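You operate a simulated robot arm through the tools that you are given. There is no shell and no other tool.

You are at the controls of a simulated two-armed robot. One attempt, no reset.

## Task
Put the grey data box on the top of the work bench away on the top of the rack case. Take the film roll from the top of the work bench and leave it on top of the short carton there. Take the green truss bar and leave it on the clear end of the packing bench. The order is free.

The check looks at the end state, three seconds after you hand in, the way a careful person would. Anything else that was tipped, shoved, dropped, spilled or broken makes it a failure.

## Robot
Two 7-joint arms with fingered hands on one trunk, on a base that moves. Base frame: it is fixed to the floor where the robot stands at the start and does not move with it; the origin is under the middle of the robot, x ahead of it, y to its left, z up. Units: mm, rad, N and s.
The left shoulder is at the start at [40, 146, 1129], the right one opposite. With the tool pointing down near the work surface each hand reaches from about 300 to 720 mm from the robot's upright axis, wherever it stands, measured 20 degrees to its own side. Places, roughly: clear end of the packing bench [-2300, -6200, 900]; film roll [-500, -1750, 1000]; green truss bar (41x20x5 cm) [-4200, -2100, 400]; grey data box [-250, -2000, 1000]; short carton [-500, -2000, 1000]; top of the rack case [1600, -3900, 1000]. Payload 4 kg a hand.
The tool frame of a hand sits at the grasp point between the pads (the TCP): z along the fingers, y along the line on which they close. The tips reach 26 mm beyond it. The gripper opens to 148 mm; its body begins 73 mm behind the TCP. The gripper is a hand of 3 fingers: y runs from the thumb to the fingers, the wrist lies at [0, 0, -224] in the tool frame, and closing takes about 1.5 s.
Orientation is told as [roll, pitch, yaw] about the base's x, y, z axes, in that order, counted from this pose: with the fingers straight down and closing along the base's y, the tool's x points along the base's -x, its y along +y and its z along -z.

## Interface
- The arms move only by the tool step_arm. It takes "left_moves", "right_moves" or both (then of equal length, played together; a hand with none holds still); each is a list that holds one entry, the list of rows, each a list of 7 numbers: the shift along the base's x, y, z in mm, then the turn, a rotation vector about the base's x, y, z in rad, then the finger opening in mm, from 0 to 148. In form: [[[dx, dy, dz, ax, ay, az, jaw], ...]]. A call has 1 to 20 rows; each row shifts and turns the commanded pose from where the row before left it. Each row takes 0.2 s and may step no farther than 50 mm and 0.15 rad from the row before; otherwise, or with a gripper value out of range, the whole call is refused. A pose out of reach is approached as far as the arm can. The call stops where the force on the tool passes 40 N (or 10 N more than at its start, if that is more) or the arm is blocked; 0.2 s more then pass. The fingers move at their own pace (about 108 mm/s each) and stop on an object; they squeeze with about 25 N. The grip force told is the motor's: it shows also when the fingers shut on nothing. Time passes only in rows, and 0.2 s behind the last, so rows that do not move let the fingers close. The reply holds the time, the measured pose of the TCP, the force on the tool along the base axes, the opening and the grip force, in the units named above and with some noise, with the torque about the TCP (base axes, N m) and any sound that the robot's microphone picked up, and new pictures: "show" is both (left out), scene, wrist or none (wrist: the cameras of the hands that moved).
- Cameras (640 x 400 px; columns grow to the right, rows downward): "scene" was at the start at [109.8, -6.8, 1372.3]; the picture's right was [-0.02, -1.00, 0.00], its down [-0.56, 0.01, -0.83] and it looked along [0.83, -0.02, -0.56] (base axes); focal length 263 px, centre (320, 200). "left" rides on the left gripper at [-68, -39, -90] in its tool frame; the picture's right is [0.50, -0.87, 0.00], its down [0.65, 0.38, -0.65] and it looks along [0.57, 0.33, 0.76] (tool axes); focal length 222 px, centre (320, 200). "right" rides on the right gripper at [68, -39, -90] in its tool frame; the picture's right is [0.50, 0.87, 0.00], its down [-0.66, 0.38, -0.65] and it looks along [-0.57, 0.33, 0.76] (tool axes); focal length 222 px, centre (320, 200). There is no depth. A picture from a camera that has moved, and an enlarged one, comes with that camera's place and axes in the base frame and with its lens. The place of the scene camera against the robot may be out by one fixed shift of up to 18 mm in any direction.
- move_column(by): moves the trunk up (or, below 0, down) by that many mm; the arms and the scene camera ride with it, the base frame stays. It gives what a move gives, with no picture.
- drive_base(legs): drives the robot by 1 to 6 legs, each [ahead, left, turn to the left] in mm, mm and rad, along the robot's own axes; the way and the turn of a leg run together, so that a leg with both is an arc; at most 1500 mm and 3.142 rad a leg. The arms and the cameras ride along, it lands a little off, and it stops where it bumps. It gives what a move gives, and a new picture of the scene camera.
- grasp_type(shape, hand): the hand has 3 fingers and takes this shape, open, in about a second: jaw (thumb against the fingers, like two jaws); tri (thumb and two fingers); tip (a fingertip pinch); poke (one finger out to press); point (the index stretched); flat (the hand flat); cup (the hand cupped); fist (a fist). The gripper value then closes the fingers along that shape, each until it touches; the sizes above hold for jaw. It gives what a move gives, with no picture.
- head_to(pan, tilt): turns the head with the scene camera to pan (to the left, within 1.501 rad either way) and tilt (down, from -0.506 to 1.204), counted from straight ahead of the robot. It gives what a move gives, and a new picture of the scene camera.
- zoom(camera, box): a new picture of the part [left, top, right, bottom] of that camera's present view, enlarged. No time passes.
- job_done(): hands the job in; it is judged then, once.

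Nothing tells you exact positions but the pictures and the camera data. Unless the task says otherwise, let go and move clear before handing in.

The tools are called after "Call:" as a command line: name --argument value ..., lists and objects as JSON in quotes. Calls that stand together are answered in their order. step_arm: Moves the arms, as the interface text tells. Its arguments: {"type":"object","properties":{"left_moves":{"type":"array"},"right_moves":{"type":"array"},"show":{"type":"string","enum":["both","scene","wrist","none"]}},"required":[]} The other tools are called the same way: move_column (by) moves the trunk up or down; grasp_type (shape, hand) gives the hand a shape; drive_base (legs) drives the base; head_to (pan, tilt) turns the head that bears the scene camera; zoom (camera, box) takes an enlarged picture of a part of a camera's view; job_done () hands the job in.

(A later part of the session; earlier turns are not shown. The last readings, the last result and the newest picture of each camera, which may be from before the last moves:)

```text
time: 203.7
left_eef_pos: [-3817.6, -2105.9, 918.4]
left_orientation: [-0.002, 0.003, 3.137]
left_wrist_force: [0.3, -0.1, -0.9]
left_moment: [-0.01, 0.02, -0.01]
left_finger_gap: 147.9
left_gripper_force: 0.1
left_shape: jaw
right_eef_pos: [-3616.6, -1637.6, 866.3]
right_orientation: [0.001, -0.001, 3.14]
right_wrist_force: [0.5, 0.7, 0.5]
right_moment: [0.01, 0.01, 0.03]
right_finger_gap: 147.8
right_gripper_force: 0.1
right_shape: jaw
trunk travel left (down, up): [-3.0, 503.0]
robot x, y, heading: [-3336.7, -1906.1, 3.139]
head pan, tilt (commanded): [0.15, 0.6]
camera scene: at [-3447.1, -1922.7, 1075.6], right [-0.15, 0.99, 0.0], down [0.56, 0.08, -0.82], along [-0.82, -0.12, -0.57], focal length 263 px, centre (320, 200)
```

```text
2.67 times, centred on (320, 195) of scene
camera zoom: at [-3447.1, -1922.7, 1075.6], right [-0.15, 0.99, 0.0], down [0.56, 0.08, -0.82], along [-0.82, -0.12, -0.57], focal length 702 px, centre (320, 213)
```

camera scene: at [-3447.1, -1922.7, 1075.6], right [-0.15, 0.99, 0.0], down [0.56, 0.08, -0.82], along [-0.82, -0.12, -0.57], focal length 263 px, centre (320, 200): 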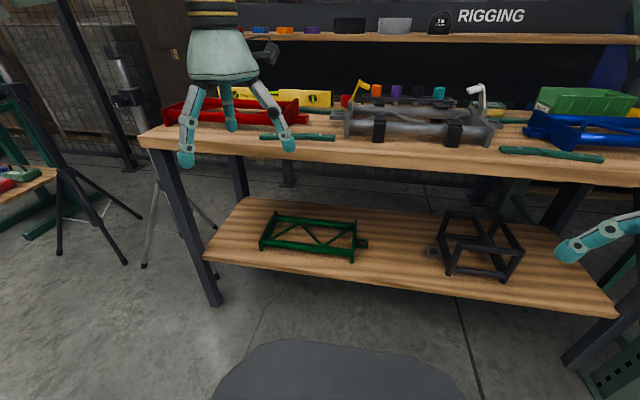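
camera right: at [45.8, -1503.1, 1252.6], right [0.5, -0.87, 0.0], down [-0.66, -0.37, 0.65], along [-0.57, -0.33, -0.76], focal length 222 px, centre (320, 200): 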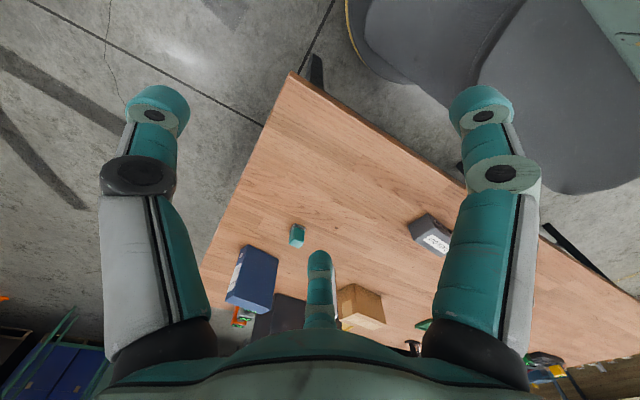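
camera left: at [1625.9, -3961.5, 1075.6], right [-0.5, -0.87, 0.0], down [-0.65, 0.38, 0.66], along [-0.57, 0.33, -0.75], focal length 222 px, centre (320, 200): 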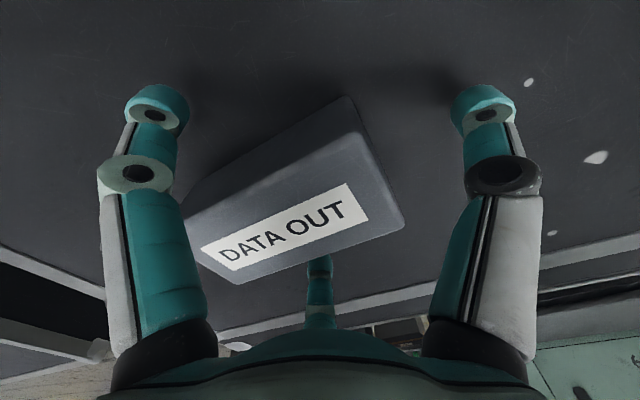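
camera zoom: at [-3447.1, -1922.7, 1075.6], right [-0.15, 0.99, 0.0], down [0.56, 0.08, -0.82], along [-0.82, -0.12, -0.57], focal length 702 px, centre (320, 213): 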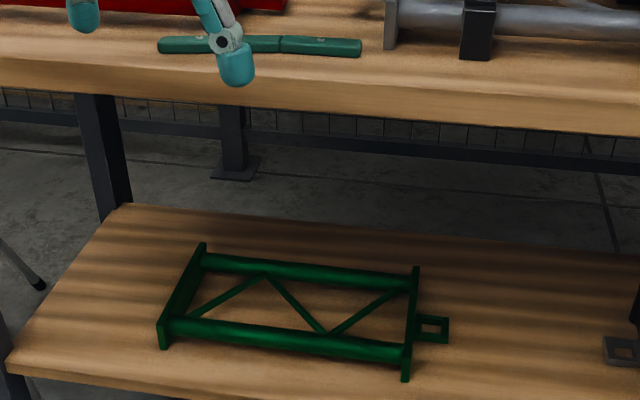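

Better measurements: shelf top z≈345, near tube at x≈-4138, far tube at x≈-4292, centre (-4215, -2071); the bench top's underside front edge is at x≈-4043, z≈767. I'll set the left hand low and tilted forward in the free space before the bench.

Call:
step_arm --left_moves '[[[-8, -1, -34, 0, 0.036, 0, 50], [-8, -1, -34, 0, 0.036, 0, 50], [-8, -1, -34, 0, 0.036, 0, 50], [-8, -1, -34, 0, 0.036, 0, 50], [-8, -1, -34, 0, 0.036, 0, 50], [-8, -1, -34, 0, 0.036, 0, 50], [-8, -1, -34, 0, 0.036, 0, 50], [-8, -1, -34, 0, 0.036, 0, 50], [-8, -1, -34, 0, 0.036, 0, 50], [-8, -1, -34, 0, 0.036, 0, 50], [-8, -1, -34, 0, 0.036, 0, 50], [-8, -1, -34, 0, 0.036, 0, 50], [-8, -1, -34, 0, 0.036, 0, 50], [-8, -1, -34, 0, 0.036, 0, 50]]]' --show "both"

```text
time: 206.7
left_eef_pos: [-3931.2, -2118.5, 441.7]
left_orientation: [-0.001, -0.502, 3.138]
left_wrist_force: [-0.4, 0.4, 1.0]
left_moment: [0.01, -0.02, -0.01]
left_finger_gap: 50.4
left_gripper_force: 0.0
left_shape: jaw
right_eef_pos: [-3619.2, -1638.2, 866.5]
right_orientation: [0.002, -0.001, 3.139]
right_wrist_force: [0.0, -0.3, 0.6]
right_moment: [-0.01, 0.02, 0.01]
right_finger_gap: 147.8
right_gripper_force: 0.1
right_shape: jaw
trunk travel left (down, up): [-3.0, 503.0]
robot x, y, heading: [-3340.3, -1906.4, 3.139]
head pan, tilt (commanded): [0.15, 0.6]
camera scene: at [-3447.4, -1922.9, 1075.6], right [-0.15, 0.99, 0.0], down [0.56, 0.08, -0.82], along [-0.82, -0.12, -0.57], focal length 263 px, centre (320, 200)
camera left: at [-3946.6, -2080.0, 551.9], right [0.44, 0.86, -0.24], down [0.89, -0.38, 0.26], along [0.13, -0.33, -0.94], focal length 222 px, centre (320, 200)
```

scene: 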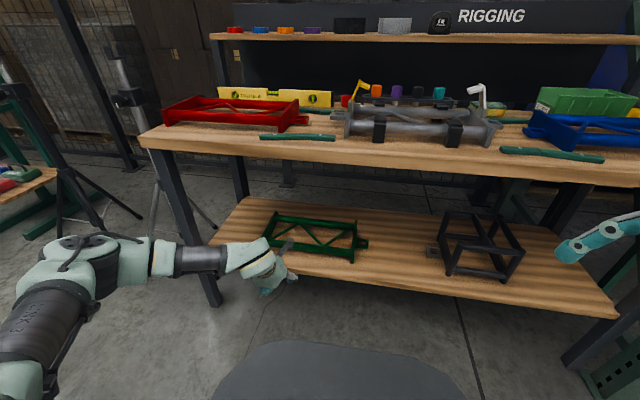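
left: 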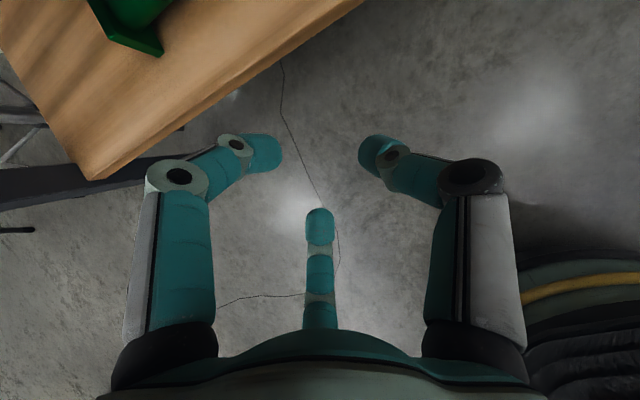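

The arm reaches low nicely, but its elbow sticks out left, so I'll only drive 130 mm closer and extend the arm for the rest, staying above the truss.

Call:
drive_base --legs '[[130, 0, 0]]'

Call:
step_arm --left_moves '[[[-15, 0, 1, 0, 0, 0, 50], [-15, 0, 1, 0, 0, 0, 50], [-15, 0, 1, 0, 0, 0, 50], [-15, 0, 0, 0, 0, 0, 50]]]' --show "both"

```text
time: 208.0
left_eef_pos: [-4060.1, -2119.3, 441.3]
left_orientation: [0.0, -0.5, 3.135]
left_wrist_force: [-0.1, 0.3, -0.3]
left_moment: [0.01, -0.03, 0.02]
left_finger_gap: 50.5
left_gripper_force: 0.0
left_shape: jaw
right_eef_pos: [-3747.6, -1637.0, 866.6]
right_orientation: [0.001, 0.001, 3.137]
right_wrist_force: [0.5, 0.9, 0.0]
right_moment: [0.01, -0.02, 0.04]
right_finger_gap: 147.8
right_gripper_force: 0.1
right_shape: jaw
trunk travel left (down, up): [-3.0, 503.0]
robot x, y, heading: [-3467.4, -1905.7, 3.136]
head pan, tilt (commanded): [0.15, 0.6]
camera scene: at [-3576.8, -1922.3, 1075.5], right [-0.15, 0.99, 0.0], down [0.56, 0.08, -0.82], along [-0.82, -0.12, -0.57], focal length 263 px, centre (320, 200)
```

scene: 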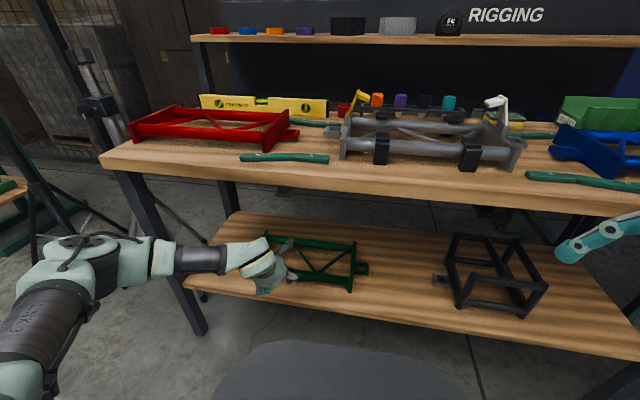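

```text
time: 209.0
left_eef_pos: [-4120.3, -2119.2, 444.6]
left_orientation: [0.003, -0.499, 3.135]
left_wrist_force: [-0.2, 0.3, -0.6]
left_moment: [0.01, 0.01, 0.03]
left_finger_gap: 50.3
left_gripper_force: 0.0
left_shape: jaw
right_eef_pos: [-3745.0, -1637.1, 866.3]
right_orientation: [0.001, -0.001, 3.136]
right_wrist_force: [0.1, 0.0, -0.7]
right_moment: [0.0, -0.01, -0.02]
right_finger_gap: 148.1
right_gripper_force: 0.1
right_shape: jaw
trunk travel left (down, up): [-3.0, 503.0]
robot x, y, heading: [-3464.3, -1905.0, 3.141]
head pan, tilt (commanded): [0.15, 0.6]
camera scene: at [-3575.8, -1922.2, 1075.7], right [-0.15, 0.99, 0.0], down [0.56, 0.08, -0.82], along [-0.82, -0.12, -0.57], focal length 263 px, centre (320, 200)
camera left: at [-4135.0, -2079.6, 555.4], right [0.44, 0.86, -0.24], down [0.89, -0.38, 0.26], along [0.13, -0.33, -0.93], focal length 222 px, centre (320, 200)
```

scene: 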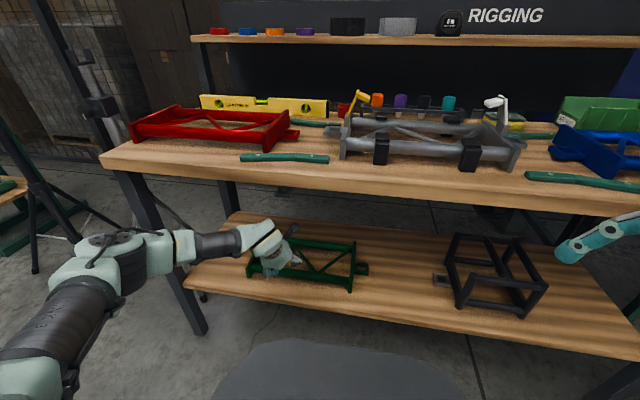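
left: 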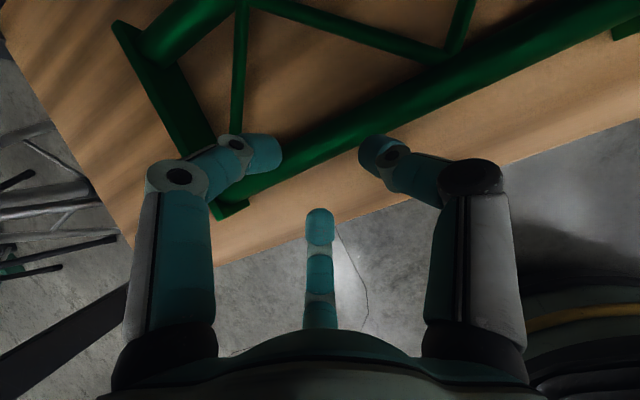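

The wrist camera now shows the near tube at x≈-4146 clearly. I'll extend over it, still above.

Call:
step_arm --left_moves '[[[-16, 0, 0, 0, 0, 0, 50], [-16, 0, 0, 0, 0, 0, 50], [-16, 0, 0, 0, 0, 0, 50], [-16, 0, 0, 0, 0, 0, 50], [-16, -2, 0, 0, 0, 0, 50]]]' --show "both"

```text
time: 210.2
left_eef_pos: [-4200.3, -2119.8, 444.1]
left_orientation: [0.003, -0.498, 3.133]
left_wrist_force: [-0.4, -0.3, 0.2]
left_moment: [-0.03, 0.01, 0.0]
left_finger_gap: 50.1
left_gripper_force: 0.1
left_shape: jaw
right_eef_pos: [-3745.5, -1637.0, 866.2]
right_orientation: [0.001, 0.0, 3.138]
right_wrist_force: [-0.8, -0.2, 1.0]
right_moment: [0.02, -0.05, -0.02]
right_finger_gap: 147.8
right_gripper_force: 0.1
right_shape: jaw
trunk travel left (down, up): [-3.0, 503.0]
robot x, y, heading: [-3467.2, -1906.5, 3.14]
head pan, tilt (commanded): [0.15, 0.6]
camera scene: at [-3575.8, -1922.1, 1075.7], right [-0.15, 0.99, 0.0], down [0.56, 0.08, -0.82], along [-0.82, -0.12, -0.57], focal length 263 px, centre (320, 200)
camera left: at [-4215.3, -2081.0, 555.5], right [0.44, 0.86, -0.24], down [0.89, -0.38, 0.26], along [0.13, -0.33, -0.93], focal length 222 px, centre (320, 200)
```

scene: 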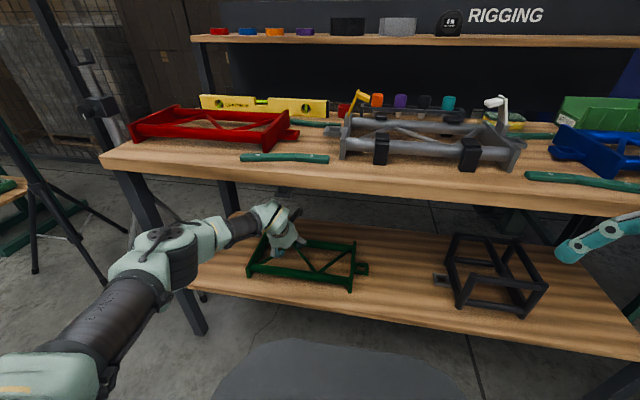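
left: 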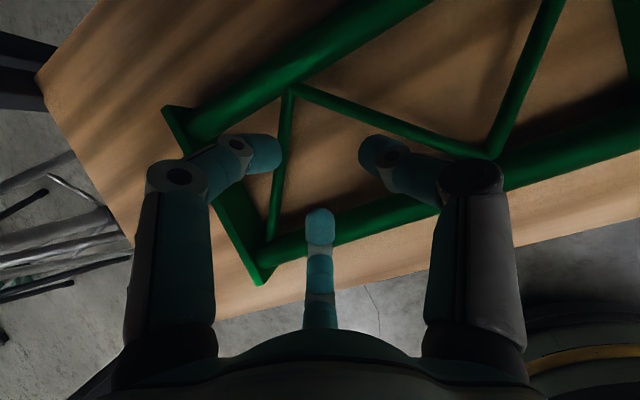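

The hand is over the gap behind the near tube. I'll narrow the fingers and lower them behind the tube, watching the force.

Call:
step_arm --left_moves '[[[2, -2, 0, 0, 0, 0, 30], [0, 0, 0, 0, 0, 0, 30], [0, 0, -15, 0, 0, 0, 30], [0, 0, -15, 0, 0, 0, 30], [0, 0, -12, 0, 0, 0, 30], [0, 0, 0, 0, 0, 0, 30]]]' --show "both"

Call:
zoom --camera "scene" --box '[200, 180, 400, 310]'

```text
time: 211.6
left_eef_pos: [-4198.1, -2121.0, 401.7]
left_orientation: [0.0, -0.5, 3.135]
left_wrist_force: [0.7, -0.2, 0.8]
left_moment: [-0.03, -0.03, -0.01]
left_finger_gap: 30.6
left_gripper_force: 0.1
left_shape: jaw
right_eef_pos: [-3745.3, -1637.5, 866.3]
right_orientation: [0.002, -0.002, 3.138]
right_wrist_force: [0.4, 0.2, 0.2]
right_moment: [-0.01, -0.01, 0.02]
right_finger_gap: 148.2
right_gripper_force: 0.0
right_shape: jaw
trunk travel left (down, up): [-3.0, 503.0]
robot x, y, heading: [-3470.0, -1902.5, 3.14]
head pan, tilt (commanded): [0.15, 0.6]
camera scene: at [-3575.7, -1922.3, 1075.7], right [-0.15, 0.99, 0.0], down [0.56, 0.08, -0.82], along [-0.82, -0.12, -0.57], focal length 263 px, centre (320, 200)
camera left: at [-4213.0, -2083.0, 513.1], right [0.44, 0.86, -0.24], down [0.89, -0.38, 0.26], along [0.13, -0.33, -0.94], focal length 222 px, centre (320, 200)
```

scene: 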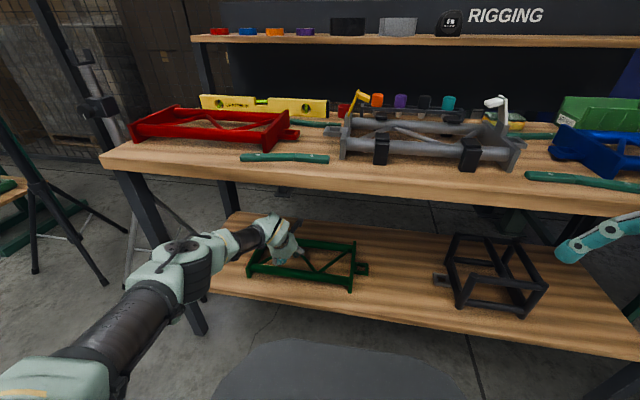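
left: 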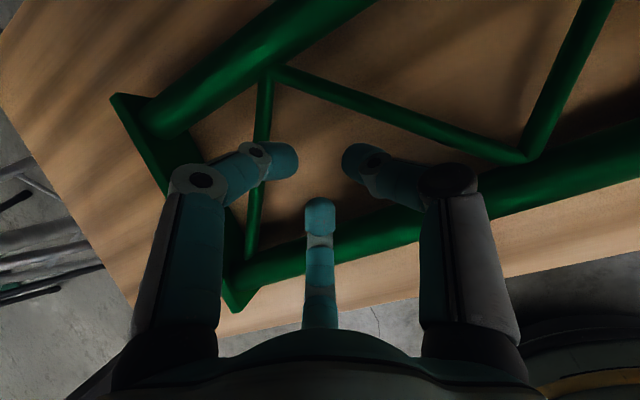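

```text
3.08 times, centred on (300, 245) of scene
camera zoom: at [-3575.7, -1922.3, 1075.7], right [-0.15, 0.99, 0.0], down [0.56, 0.08, -0.82], along [-0.82, -0.12, -0.57], focal length 810 px, centre (382, 62)
```

zoom: 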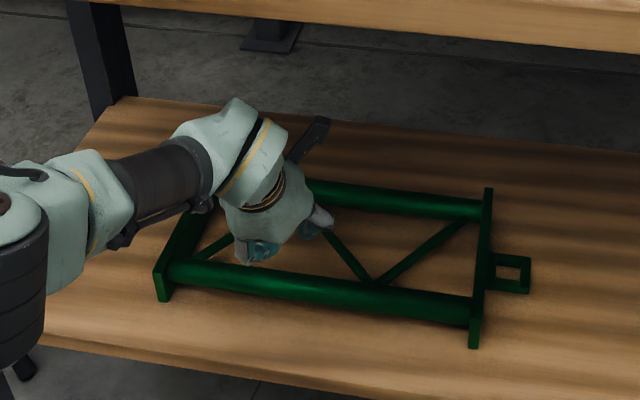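

Fingers are behind the near tube. Lowering 12 mm more, then pulling gently toward me.

Call:
step_arm --left_moves '[[[0, 0, -6, 0, 0, 0, 30], [0, 0, -6, 0, 0, 0, 30], [6, 0, 0, 0, 0, 0, 30], [6, 0, 0, 0, 0, 0, 30], [6, 0, 0, 0, 0, 0, 30], [6, 0, 0, 0, 0, 0, 30], [6, 0, 0, 0, 0, 0, 30], [6, 0, 0, 0, 0, 0, 30]]]' --show "both"

```text
time: 213.4
left_eef_pos: [-4160.8, -2122.5, 390.9]
left_orientation: [0.003, -0.501, 3.134]
left_wrist_force: [-4.6, 0.8, 4.8]
left_moment: [-0.07, -0.01, -0.06]
left_finger_gap: 29.0
left_gripper_force: 0.1
left_shape: jaw
right_eef_pos: [-3745.7, -1636.7, 867.2]
right_orientation: [0.001, -0.002, 3.138]
right_wrist_force: [0.7, 0.2, -0.8]
right_moment: [-0.02, -0.02, -0.03]
right_finger_gap: 147.9
right_gripper_force: 0.1
right_shape: jaw
trunk travel left (down, up): [-3.0, 503.0]
robot x, y, heading: [-3469.2, -1904.5, 3.136]
head pan, tilt (commanded): [0.15, 0.6]
camera scene: at [-3575.3, -1922.1, 1075.7], right [-0.15, 0.99, 0.0], down [0.56, 0.08, -0.83], along [-0.82, -0.12, -0.56], focal length 263 px, centre (320, 200)
camera left: at [-4176.9, -2083.4, 502.2], right [0.44, 0.86, -0.24], down [0.89, -0.38, 0.26], along [0.13, -0.33, -0.94], focal length 222 px, centre (320, 200)
```

scene: 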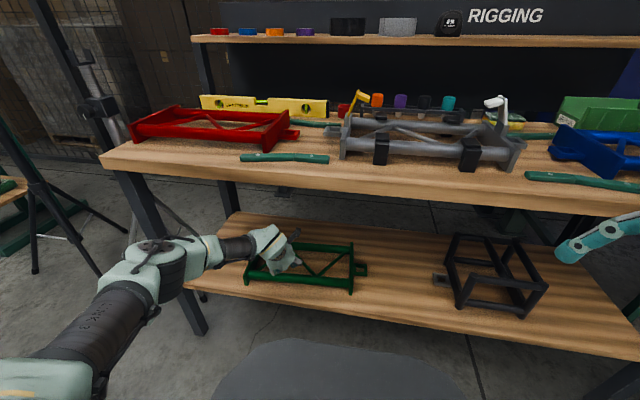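
left: 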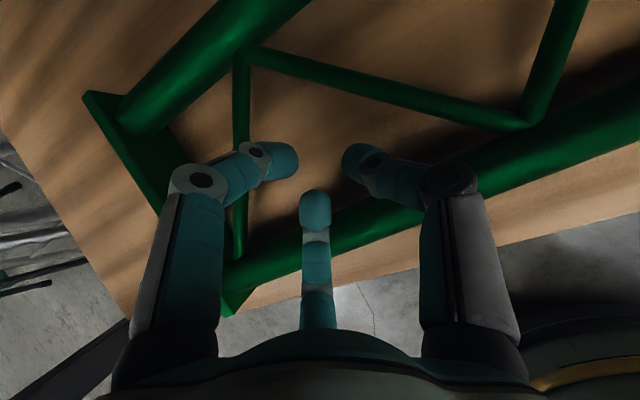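

It drags with only ~5 N. I'll keep pulling and watch its alignment.

Call:
step_arm --left_moves '[[[7, 0, 0, 0, 0, 0, 30], [7, 0, 0, 0, 0, 0, 30], [7, 0, 0, 0, 0, 0, 30], [7, 0, 0, 0, 0, 0, 30], [7, 0, 0, 0, 0, 0, 30], [7, 0, 0, 0, 0, 0, 30], [7, 0, 0, 0, 0, 0, 30], [7, 0, 0, 0, 0, 0, 30]]]' --show "both"

Call:
zoom --camera "scene" --box '[200, 180, 400, 310]'

```text
time: 215.2
left_eef_pos: [-4105.3, -2121.9, 390.9]
left_orientation: [0.001, -0.502, 3.135]
left_wrist_force: [-2.3, -0.4, 8.2]
left_moment: [-0.08, 0.03, -0.02]
left_finger_gap: 28.8
left_gripper_force: 0.0
left_shape: jaw
right_eef_pos: [-3745.4, -1638.4, 866.3]
right_orientation: [0.002, -0.002, 3.138]
right_wrist_force: [0.0, -0.3, 0.9]
right_moment: [0.01, -0.03, 0.02]
right_finger_gap: 148.1
right_gripper_force: 0.0
right_shape: jaw
trunk travel left (down, up): [-3.0, 503.0]
robot x, y, heading: [-3468.2, -1905.0, 3.139]
head pan, tilt (commanded): [0.15, 0.6]
camera scene: at [-3575.2, -1922.1, 1075.8], right [-0.15, 0.99, 0.0], down [0.56, 0.08, -0.83], along [-0.82, -0.12, -0.56], focal length 263 px, centre (320, 200)
camera left: at [-4120.9, -2083.5, 502.2], right [0.44, 0.86, -0.24], down [0.89, -0.38, 0.26], along [0.13, -0.33, -0.94], focal length 222 px, centre (320, 200)
```

scene: 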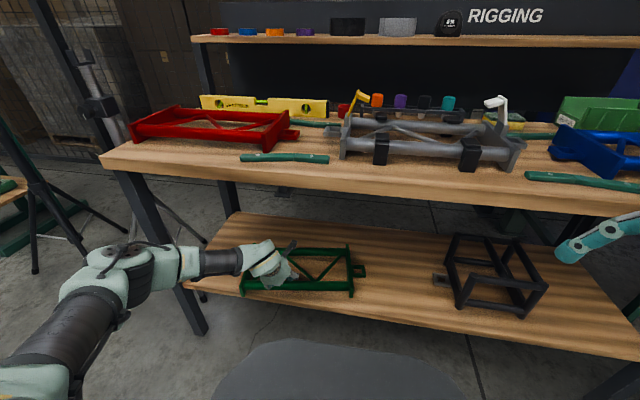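
left: 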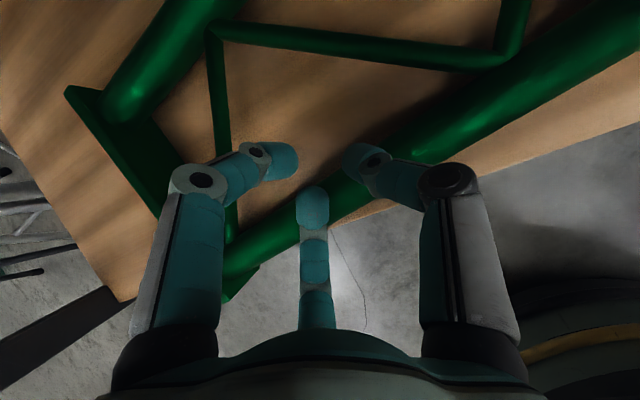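

```text
3.08 times, centred on (300, 245) of scene
camera zoom: at [-3575.2, -1922.1, 1075.8], right [-0.15, 0.99, 0.0], down [0.56, 0.08, -0.83], along [-0.82, -0.12, -0.56], focal length 810 px, centre (382, 62)
```

zoom: 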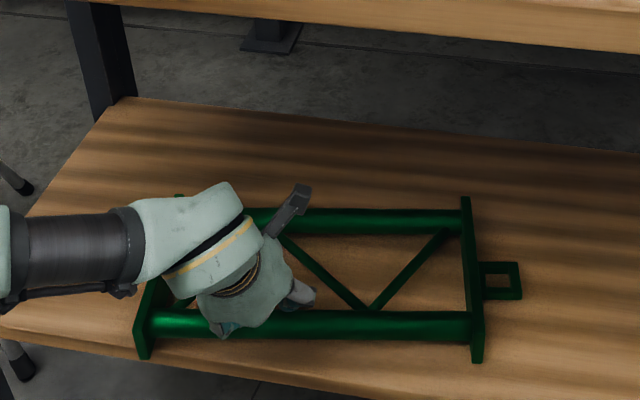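

The truss came forward (now rotated ~0.13 rad, centre near (-4167, -2075)), and the arm posture is low enough to grip under the bench top. I'll unhook upward, move 80 mm closer and turn the hand upright above the middle diagonal.

Call:
step_arm --left_moves '[[[-8, 0, 4, 0, 0, 0, 30], [-8, 0, 10, 0, 0, 0, 30], [0, 0, 20, 0, 0, 0, 30], [0, 0, 20, 0, 0, 0, 30], [0, 0, 20, 0, 0, 0, 30]]]' --show "wrist"

Call:
drive_base --legs '[[80, 0, 0]]'

```text
time: 216.4
left_eef_pos: [-4121.0, -2122.7, 464.8]
left_orientation: [0.001, -0.499, 3.135]
left_wrist_force: [-0.9, 0.6, 0.5]
left_moment: [-0.01, -0.01, 0.06]
left_finger_gap: 30.5
left_gripper_force: 0.1
left_shape: jaw
right_eef_pos: [-3745.5, -1637.8, 866.8]
right_orientation: [0.001, -0.001, 3.139]
right_wrist_force: [0.6, -0.1, 0.3]
right_moment: [0.0, -0.01, -0.01]
right_finger_gap: 148.0
right_gripper_force: 0.1
right_shape: jaw
trunk travel left (down, up): [-3.0, 503.0]
robot x, y, heading: [-3472.5, -1907.0, 3.139]
head pan, tilt (commanded): [0.15, 0.6]
camera left: at [-4136.8, -2083.4, 576.2], right [0.44, 0.86, -0.24], down [0.89, -0.38, 0.26], along [0.13, -0.33, -0.93], focal length 222 px, centre (320, 200)
```

left: 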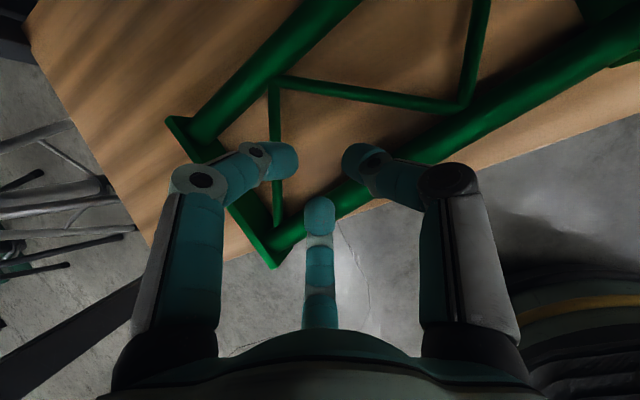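

```text
time: 217.4
left_eef_pos: [-4202.0, -2122.4, 464.5]
left_orientation: [0.003, -0.497, 3.136]
left_wrist_force: [-1.0, -0.5, 0.0]
left_moment: [-0.02, -0.01, 0.03]
left_finger_gap: 30.1
left_gripper_force: 0.1
left_shape: jaw
right_eef_pos: [-3827.1, -1638.3, 865.9]
right_orientation: [0.001, 0.002, 3.138]
right_wrist_force: [-0.7, -0.7, -0.8]
right_moment: [-0.01, -0.03, 0.0]
right_finger_gap: 147.9
right_gripper_force: 0.2
right_shape: jaw
trunk travel left (down, up): [-3.0, 503.0]
robot x, y, heading: [-3550.9, -1907.7, 3.144]
head pan, tilt (commanded): [0.15, 0.6]
camera scene: at [-3656.7, -1922.1, 1075.5], right [-0.15, 0.99, 0.0], down [0.56, 0.08, -0.82], along [-0.82, -0.12, -0.57], focal length 263 px, centre (320, 200)
```

scene: 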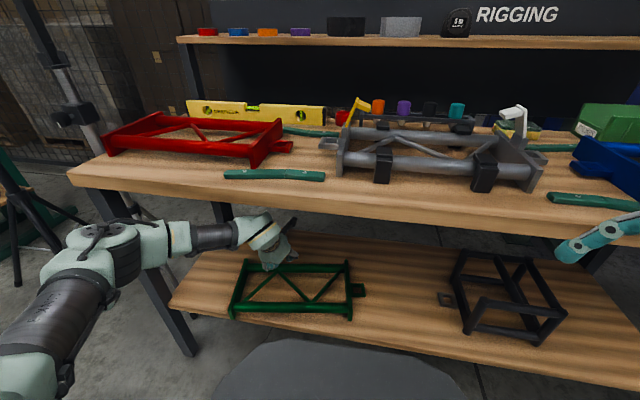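

Call:
step_arm --left_moves '[[[9, 10, -4, 0, -0.1, 0, 50], [9, 10, -4, 0, -0.1, 0, 50], [9, 10, -4, 0, -0.1, 0, 50], [9, 10, -4, 0, -0.1, 0, 50]]]' --show "both"

Call:
zoom --camera "scene" --box '[20, 150, 420, 400]'

```text
time: 218.4
left_eef_pos: [-4165.0, -2083.0, 448.9]
left_orientation: [-0.002, -0.097, 3.137]
left_wrist_force: [-0.1, -0.5, -0.3]
left_moment: [0.0, 0.02, 0.05]
left_finger_gap: 49.9
left_gripper_force: 0.0
left_shape: jaw
right_eef_pos: [-3826.5, -1638.2, 866.6]
right_orientation: [0.003, 0.002, 3.137]
right_wrist_force: [-0.4, 0.0, 0.4]
right_moment: [-0.01, -0.01, -0.01]
right_finger_gap: 147.9
right_gripper_force: 0.0
right_shape: jaw
trunk travel left (down, up): [-3.0, 503.0]
robot x, y, heading: [-3547.9, -1902.0, 3.133]
head pan, tilt (commanded): [0.15, 0.6]
camera scene: at [-3655.6, -1921.9, 1075.7], right [-0.15, 0.99, 0.0], down [0.56, 0.08, -0.82], along [-0.82, -0.12, -0.57], focal length 263 px, centre (320, 200)
camera left: at [-4222.5, -2044.2, 545.1], right [0.5, 0.86, -0.05], down [0.71, -0.38, 0.59], along [0.49, -0.33, -0.81], focal length 222 px, centre (320, 200)
```

scene: 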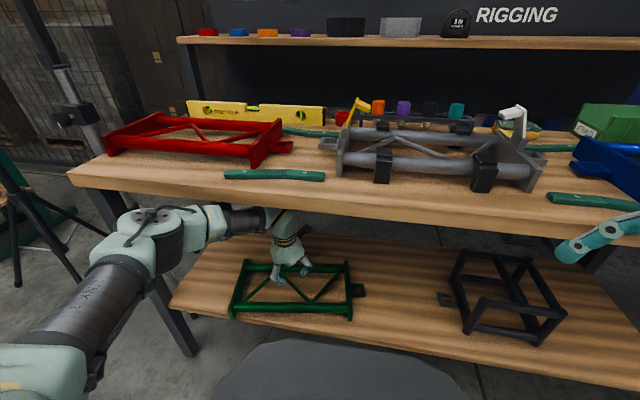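
left: 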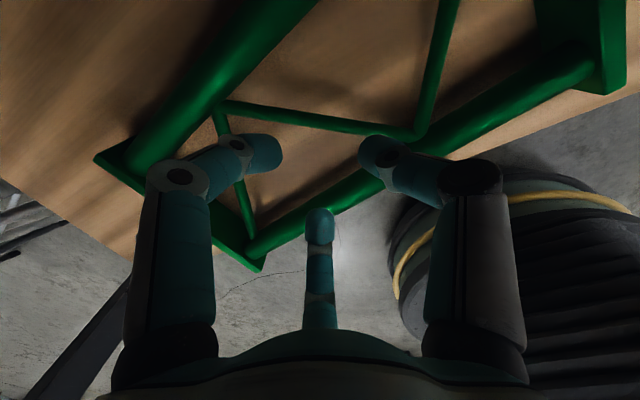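

```text
1.60 times, centred on (220, 275) of scene
camera zoom: at [-3655.6, -1921.9, 1075.7], right [-0.15, 0.99, 0.0], down [0.56, 0.08, -0.82], along [-0.82, -0.12, -0.57], focal length 421 px, centre (480, 80)
```

zoom: 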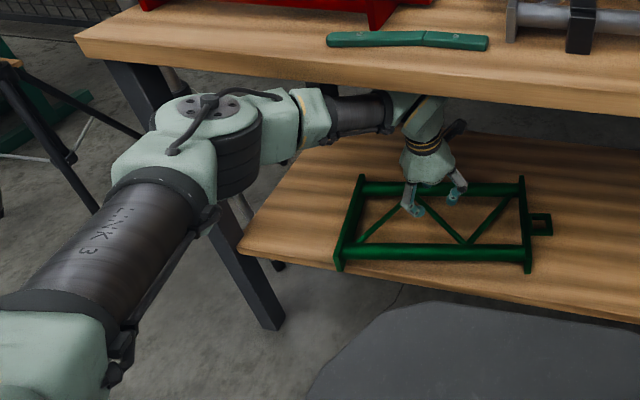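

The arm passes under the bench top with clearance. Now I'll turn the hand so its fingers close across the diagonal, lowering slightly as I go.

Call:
step_arm --left_moves '[[[0, 0, -3, 0.0127, 0, 0.1265, 50], [0, 0, -3, 0.0127, 0, 0.1265, 50], [0, 0, -3, 0.0127, 0, 0.1265, 50], [0, 0, -3, 0.0127, 0, 0.1265, 50]]]' --show "both"

```text
time: 219.4
left_eef_pos: [-4165.8, -2081.4, 436.2]
left_orientation: [-0.051, -0.087, -2.634]
left_wrist_force: [0.1, 0.3, 0.2]
left_moment: [0.03, 0.03, -0.02]
left_finger_gap: 49.9
left_gripper_force: 0.0
left_shape: jaw
right_eef_pos: [-3826.3, -1636.8, 866.5]
right_orientation: [0.003, 0.0, 3.137]
right_wrist_force: [-0.5, 0.1, -0.6]
right_moment: [-0.03, -0.03, 0.01]
right_finger_gap: 147.7
right_gripper_force: 0.1
right_shape: jaw
trunk travel left (down, up): [-3.0, 503.0]
robot x, y, heading: [-3549.7, -1901.1, 3.137]
head pan, tilt (commanded): [0.15, 0.6]
camera scene: at [-3655.6, -1922.1, 1075.7], right [-0.15, 0.99, 0.0], down [0.56, 0.08, -0.82], along [-0.82, -0.12, -0.57], focal length 263 px, centre (320, 200)
camera left: at [-4233.2, -2081.3, 534.0], right [0.02, 1.0, 0.0], down [0.82, -0.01, 0.57], along [0.57, -0.01, -0.82], focal length 222 px, centre (320, 200)
```

scene: 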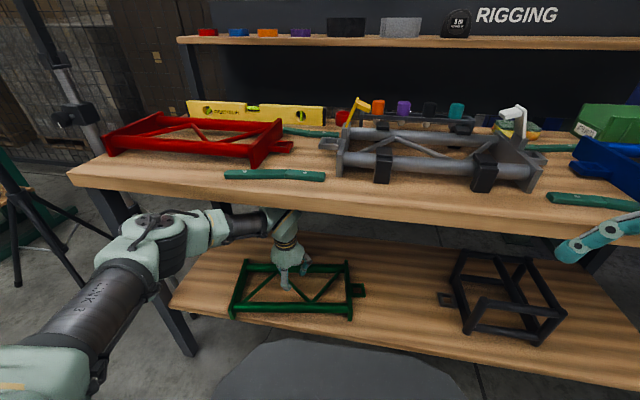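
left: 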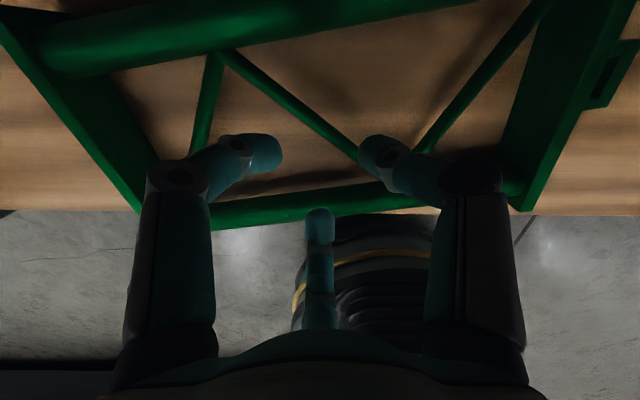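

Call:
step_arm --left_moves '[[[0, 0, -2, 0.0127, 0, 0.1265, 50], [0, 0, -2, 0.0127, 0, 0.1265, 50], [0, 0, -2, 0.0127, 0, 0.1265, 50]]]' --show "both"

```text
time: 220.2
left_eef_pos: [-4165.5, -2082.2, 431.6]
left_orientation: [-0.079, -0.063, -2.25]
left_wrist_force: [0.1, -0.2, -0.1]
left_moment: [-0.02, -0.04, 0.0]
left_finger_gap: 49.5
left_gripper_force: 0.1
left_shape: jaw
right_eef_pos: [-3826.2, -1636.1, 866.5]
right_orientation: [0.002, -0.001, 3.139]
right_wrist_force: [-0.7, 0.8, 0.5]
right_moment: [-0.02, -0.04, 0.01]
right_finger_gap: 147.9
right_gripper_force: 0.1
right_shape: jaw
trunk travel left (down, up): [-3.0, 503.0]
robot x, y, heading: [-3549.9, -1906.6, 3.132]
head pan, tilt (commanded): [0.15, 0.6]
camera scene: at [-3655.6, -1922.1, 1075.7], right [-0.15, 0.99, 0.0], down [0.56, 0.08, -0.82], along [-0.82, -0.12, -0.57], focal length 263 px, centre (320, 200)
camera left: at [-4228.1, -2110.6, 527.3], right [-0.35, 0.93, 0.04], down [0.77, 0.27, 0.58], along [0.53, 0.23, -0.81], focal length 222 px, centre (320, 200)
```

scene: 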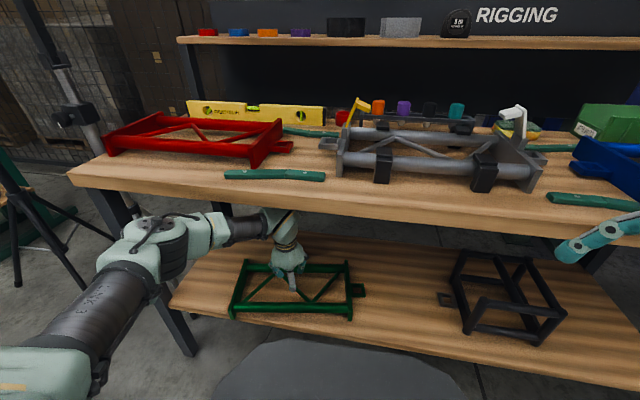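
left: 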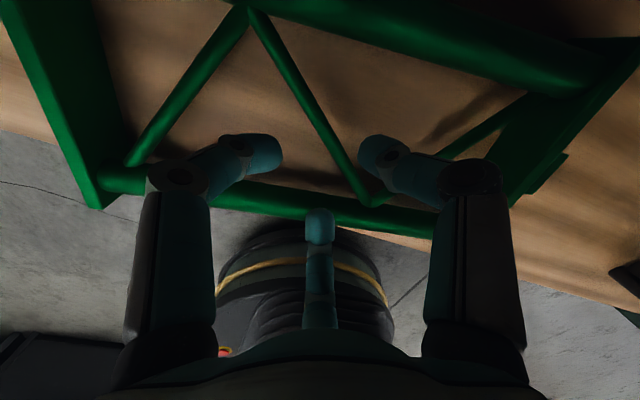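

The hand is upright above the diagonal. From the wrist view the diagonal's middle (centre of mass) is near (-4185, -2084, 370); I'll shift the hand (-17, -12) mm so the bar falls between thumb and fingers, and look again.

Call:
step_arm --left_moves '[[[-8, -6, 0, 0, 0, 0, 48], [-9, -6, 0, 0, 0, 0, 48], [0, 0, -8, 0, 0, 0, 48], [0, 0, 0, 0, 0, 0, 48]]]' --show "wrist"

Call:
zoom --camera "left" --box '[200, 0, 440, 240]'

```text
time: 221.2
left_eef_pos: [-4180.9, -2094.7, 422.9]
left_orientation: [-0.079, -0.064, -2.252]
left_wrist_force: [-0.2, -0.9, 0.4]
left_moment: [0.0, 0.03, -0.01]
left_finger_gap: 48.4
left_gripper_force: 0.2
left_shape: jaw
right_eef_pos: [-3826.2, -1637.2, 867.1]
right_orientation: [0.003, 0.001, 3.138]
right_wrist_force: [-0.5, -1.2, 0.5]
right_moment: [-0.03, 0.03, 0.04]
right_finger_gap: 147.9
right_gripper_force: 0.1
right_shape: jaw
trunk travel left (down, up): [-3.0, 503.0]
robot x, y, heading: [-3553.0, -1901.3, 3.137]
head pan, tilt (commanded): [0.15, 0.6]
camera left: at [-4244.8, -2122.3, 519.2], right [-0.35, 0.94, 0.04], down [0.77, 0.27, 0.58], along [0.53, 0.23, -0.81], focal length 222 px, centre (320, 200)
```

left: 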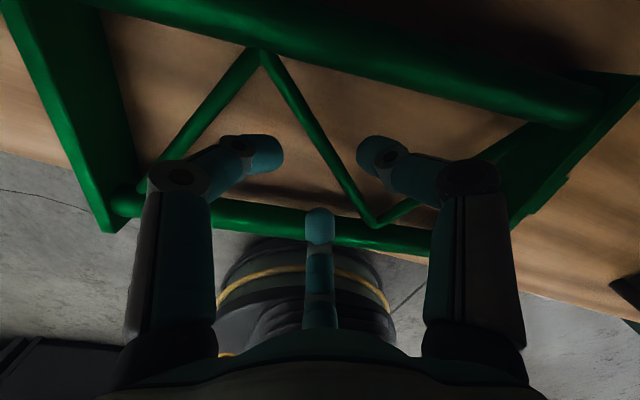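

```text
1.67 times, centred on (320, 120) of left
camera zoom: at [-4244.8, -2122.3, 519.2], right [-0.35, 0.94, 0.04], down [0.77, 0.27, 0.58], along [0.53, 0.23, -0.81], focal length 370 px, centre (320, 333)
```

zoom: 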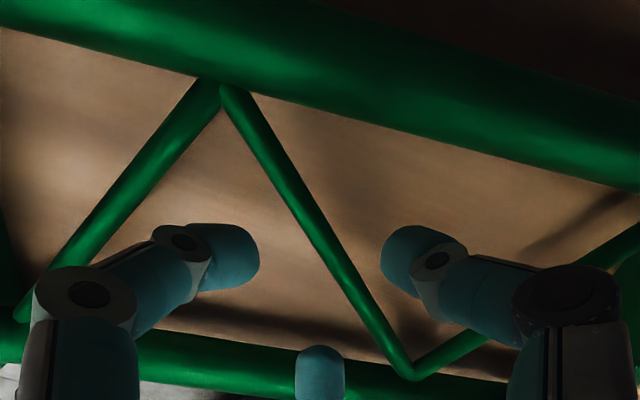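

The bar lies between thumb and fingers with a few mm on each side. Descending to grip height.

Call:
step_arm --left_moves '[[[0, 0, -12, 0, 0, 0, 48], [0, 0, -12, 0, 0, 0, 48], [0, 0, -10, 0, 0, 0, 48], [0, 0, -6, 0, 0, 0, 48], [0, 0, 0, 0, 0, 0, 48]]]' --show "wrist"

Call:
zoom --camera "left" --box '[200, 60, 440, 280]'

Call:
zoom --camera "scene" --box '[80, 180, 400, 340]'

```text
time: 222.4
left_eef_pos: [-4182.8, -2096.0, 382.2]
left_orientation: [-0.077, -0.065, -2.254]
left_wrist_force: [0.4, 0.2, -0.5]
left_moment: [0.01, -0.03, -0.04]
left_finger_gap: 48.3
left_gripper_force: 0.1
left_shape: jaw
right_eef_pos: [-3825.7, -1636.1, 867.0]
right_orientation: [0.003, 0.0, 3.139]
right_wrist_force: [-0.5, -1.0, 0.8]
right_moment: [-0.01, -0.01, -0.01]
right_finger_gap: 147.7
right_gripper_force: 0.1
right_shape: jaw
trunk travel left (down, up): [-3.0, 503.0]
robot x, y, heading: [-3552.6, -1905.5, 3.138]
head pan, tilt (commanded): [0.15, 0.6]
camera left: at [-4245.5, -2122.8, 479.0], right [-0.35, 0.94, 0.04], down [0.77, 0.27, 0.58], along [0.53, 0.23, -0.81], focal length 222 px, centre (320, 200)
```

left: 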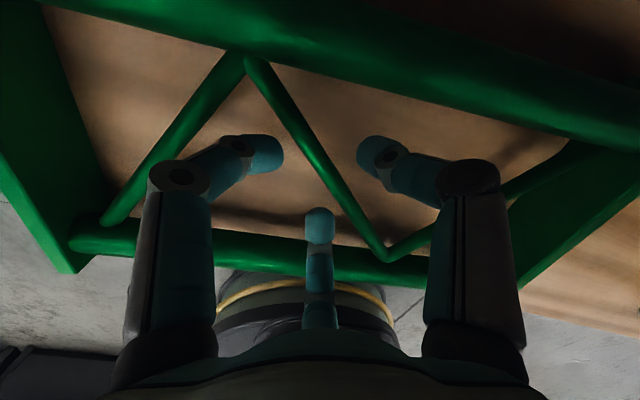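

```text
1.82 times, centred on (320, 170) of left
camera zoom: at [-4245.5, -2122.8, 479.0], right [-0.35, 0.94, 0.04], down [0.77, 0.27, 0.58], along [0.53, 0.23, -0.81], focal length 404 px, centre (320, 254)
```

zoom: 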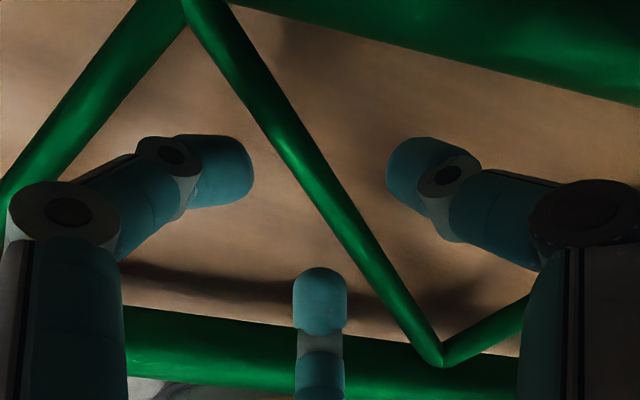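

```text
2.00 times, centred on (240, 260) of scene
camera zoom: at [-3655.5, -1922.1, 1075.7], right [-0.15, 0.99, 0.0], down [0.56, 0.08, -0.82], along [-0.82, -0.12, -0.57], focal length 526 px, centre (480, 80)
```

zoom: 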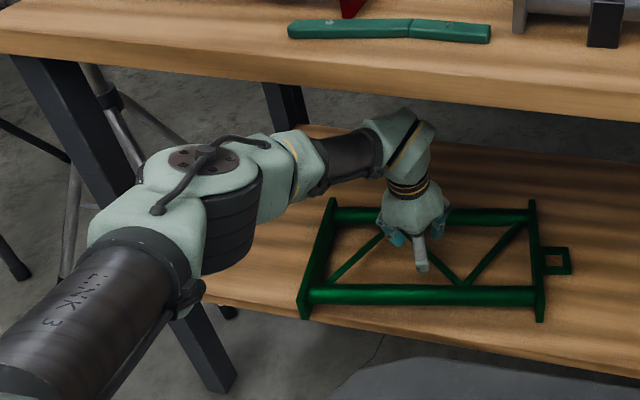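

The diagonal runs right between the thumb and the two fingers. Closing the grip.

Call:
step_arm --left_moves '[[[0, 0, 0, 0, 0, 0, 40], [0, 0, 0, 0, 0, 0, 32], [0, 0, 0, 0, 0, 0, 25], [0, 0, 0, 0, 0, 0, 18], [0, 0, 0, 0, 0, 0, 10], [0, 0, 0, 0, 0, 0, 4], [0, 0, 0, 0, 0, 0, 0], [0, 0, 0, 0, 0, 0, 0]]]' --show "wrist"

Call:
zoom --camera "left" --box '[200, 60, 440, 280]'

```text
time: 224.2
left_eef_pos: [-4183.4, -2095.6, 384.8]
left_orientation: [-0.083, -0.064, -2.253]
left_wrist_force: [1.6, -2.1, 13.4]
left_moment: [0.03, -0.03, 0.0]
left_finger_gap: 4.1
left_gripper_force: 24.9
left_shape: jaw
right_eef_pos: [-3825.6, -1636.7, 866.7]
right_orientation: [0.002, -0.001, 3.137]
right_wrist_force: [-0.6, -0.3, 0.8]
right_moment: [-0.02, -0.03, 0.01]
right_finger_gap: 147.7
right_gripper_force: 0.1
right_shape: jaw
trunk travel left (down, up): [-3.0, 503.0]
robot x, y, heading: [-3548.0, -1906.5, 3.137]
head pan, tilt (commanded): [0.15, 0.6]
camera left: at [-4245.5, -2123.1, 481.4], right [-0.35, 0.94, 0.04], down [0.77, 0.27, 0.58], along [0.53, 0.23, -0.82], focal length 222 px, centre (320, 200)
```

left: 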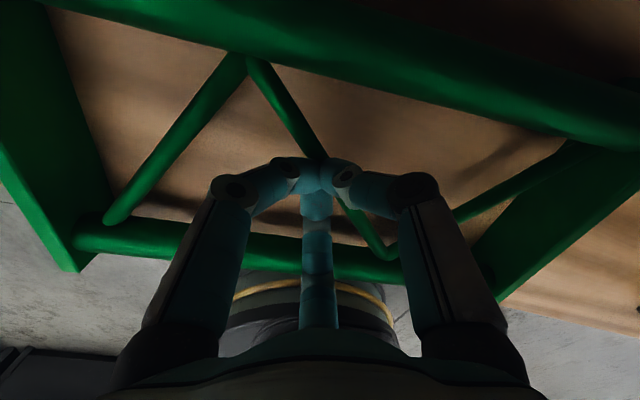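

```text
1.82 times, centred on (320, 170) of left
camera zoom: at [-4245.5, -2123.1, 481.4], right [-0.35, 0.94, 0.04], down [0.77, 0.27, 0.58], along [0.53, 0.23, -0.82], focal length 404 px, centre (320, 254)
```

zoom: 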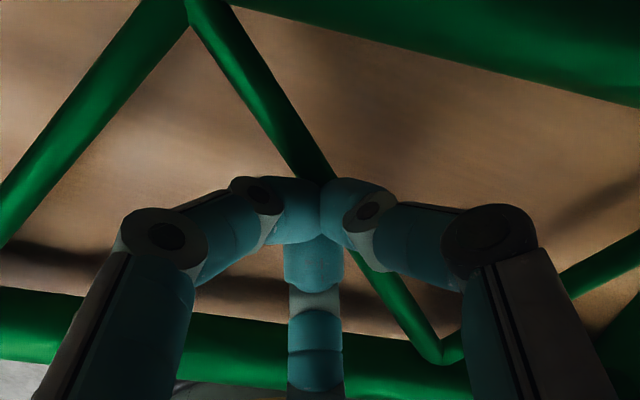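

The fingertips met just above the bar (pressing on it) — I was a bit too high. I'll open, lower about 12 mm and try again.

Call:
step_arm --left_moves '[[[0, 0, 0, 0, 0, 0, 20], [0, 0, 0, 0, 0, 0, 40], [0, 0, 0, 0, 0, 0, 48], [0, 0, -3, 0, 0, 0, 48], [0, 0, -3, 0, 0, 0, 48], [0, 0, -3, 0, 0, 0, 48], [0, 0, 0, 0, 0, 0, 48]]]' --show "wrist"

```text
time: 225.8
left_eef_pos: [-4181.8, -2094.4, 374.1]
left_orientation: [-0.079, -0.063, -2.254]
left_wrist_force: [0.0, 0.2, 0.3]
left_moment: [0.01, -0.03, 0.03]
left_finger_gap: 47.6
left_gripper_force: 0.1
left_shape: jaw
right_eef_pos: [-3825.6, -1637.4, 866.3]
right_orientation: [0.002, 0.0, 3.137]
right_wrist_force: [0.6, 0.3, 0.3]
right_moment: [0.0, 0.03, 0.01]
right_finger_gap: 147.9
right_gripper_force: 0.0
right_shape: jaw
trunk travel left (down, up): [-3.0, 503.0]
robot x, y, heading: [-3547.3, -1904.1, 3.138]
head pan, tilt (commanded): [0.15, 0.6]
camera left: at [-4245.4, -2122.9, 470.2], right [-0.35, 0.94, 0.04], down [0.77, 0.27, 0.58], along [0.53, 0.23, -0.81], focal length 222 px, centre (320, 200)
```

left: 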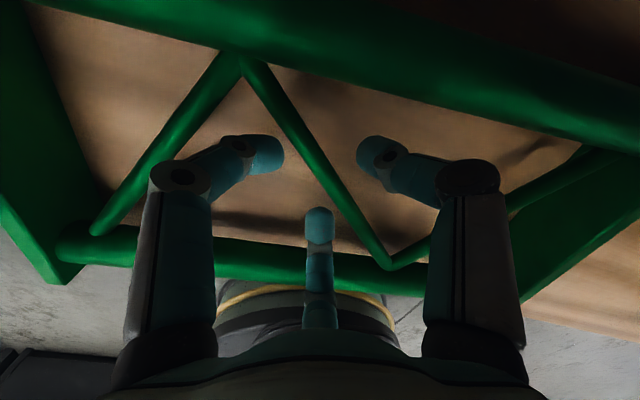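

Call:
step_arm --left_moves '[[[0, 0, -3, 0, 0, 0, 46], [0, 0, -2, 0, 0, 0, 46], [0, 0, 0, 0, 0, 0, 46]]]' --show "none"

Call:
step_arm --left_moves '[[[0, 0, -3, 0, 0, 0, 46], [0, 0, 0, 0, 0, 0, 46]]]' --show "none"

```text
time: 226.6
left_eef_pos: [-4182.5, -2093.3, 368.6]
left_orientation: [-0.078, -0.064, -2.255]
left_wrist_force: [0.1, 0.2, -0.2]
left_moment: [-0.02, 0.02, 0.01]
left_finger_gap: 46.4
left_gripper_force: 0.0
left_shape: jaw
right_eef_pos: [-3826.0, -1637.3, 867.6]
right_orientation: [0.002, 0.0, 3.138]
right_wrist_force: [0.5, -0.6, -0.1]
right_moment: [0.0, 0.02, 0.01]
right_finger_gap: 147.7
right_gripper_force: 0.0
right_shape: jaw
trunk travel left (down, up): [-3.0, 503.0]
robot x, y, heading: [-3551.1, -1902.0, 3.135]
head pan, tilt (commanded): [0.15, 0.6]
```

```text
time: 227.2
left_eef_pos: [-4183.0, -2093.3, 365.5]
left_orientation: [-0.079, -0.063, -2.252]
left_wrist_force: [1.0, -0.8, -0.3]
left_moment: [0.03, -0.02, 0.01]
left_finger_gap: 46.3
left_gripper_force: 0.1
left_shape: jaw
right_eef_pos: [-3826.2, -1637.7, 866.9]
right_orientation: [0.002, 0.0, 3.138]
right_wrist_force: [-0.9, 0.1, 0.0]
right_moment: [-0.02, 0.03, 0.01]
right_finger_gap: 147.9
right_gripper_force: 0.0
right_shape: jaw
trunk travel left (down, up): [-3.0, 503.0]
robot x, y, heading: [-3546.0, -1905.7, 3.136]
head pan, tilt (commanded): [0.15, 0.6]
```

Call:
step_arm --left_moves '[[[0, 0, -3, 0, 0, 0, 44], [0, 0, -2, 0, 0, 0, 44], [0, 0, 0, 0, 0, 0, 44]]]' --show "wrist"

Call:
zoom --camera "left" --box '[200, 60, 440, 280]'

```text
time: 228.0
left_eef_pos: [-4182.4, -2093.9, 360.6]
left_orientation: [-0.079, -0.064, -2.255]
left_wrist_force: [0.4, -0.7, -0.1]
left_moment: [0.02, 0.01, 0.0]
left_finger_gap: 44.7
left_gripper_force: 0.1
left_shape: jaw
right_eef_pos: [-3826.0, -1637.8, 866.5]
right_orientation: [0.001, 0.0, 3.139]
right_wrist_force: [-0.1, -0.4, -1.0]
right_moment: [0.04, 0.0, 0.03]
right_finger_gap: 147.6
right_gripper_force: 0.1
right_shape: jaw
trunk travel left (down, up): [-3.0, 503.0]
robot x, y, heading: [-3549.4, -1902.4, 3.138]
head pan, tilt (commanded): [0.15, 0.6]
camera left: at [-4245.4, -2122.6, 457.1], right [-0.35, 0.94, 0.04], down [0.77, 0.27, 0.58], along [0.53, 0.23, -0.81], focal length 222 px, centre (320, 200)
```

left: 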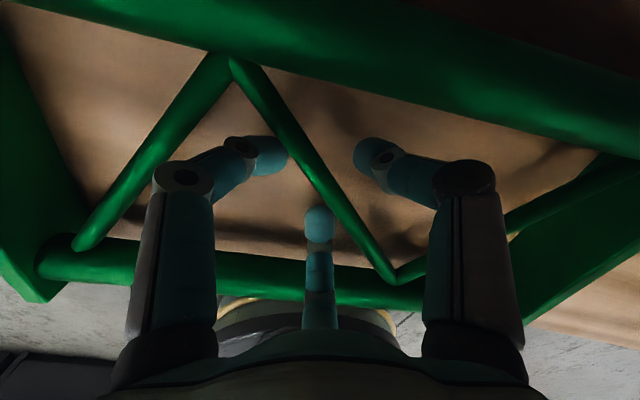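

```text
1.82 times, centred on (320, 170) of left
camera zoom: at [-4245.4, -2122.6, 457.1], right [-0.35, 0.94, 0.04], down [0.77, 0.27, 0.58], along [0.53, 0.23, -0.81], focal length 404 px, centre (320, 254)
```

zoom: 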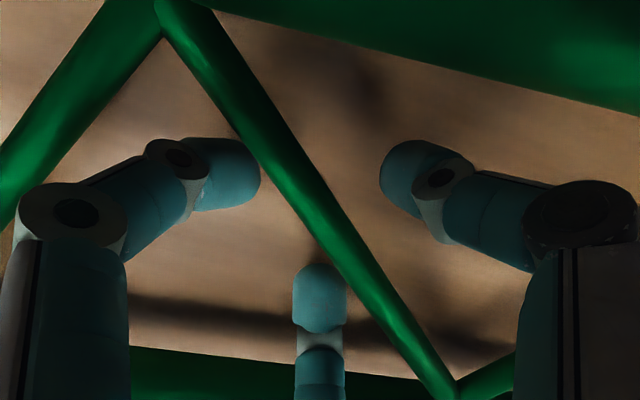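

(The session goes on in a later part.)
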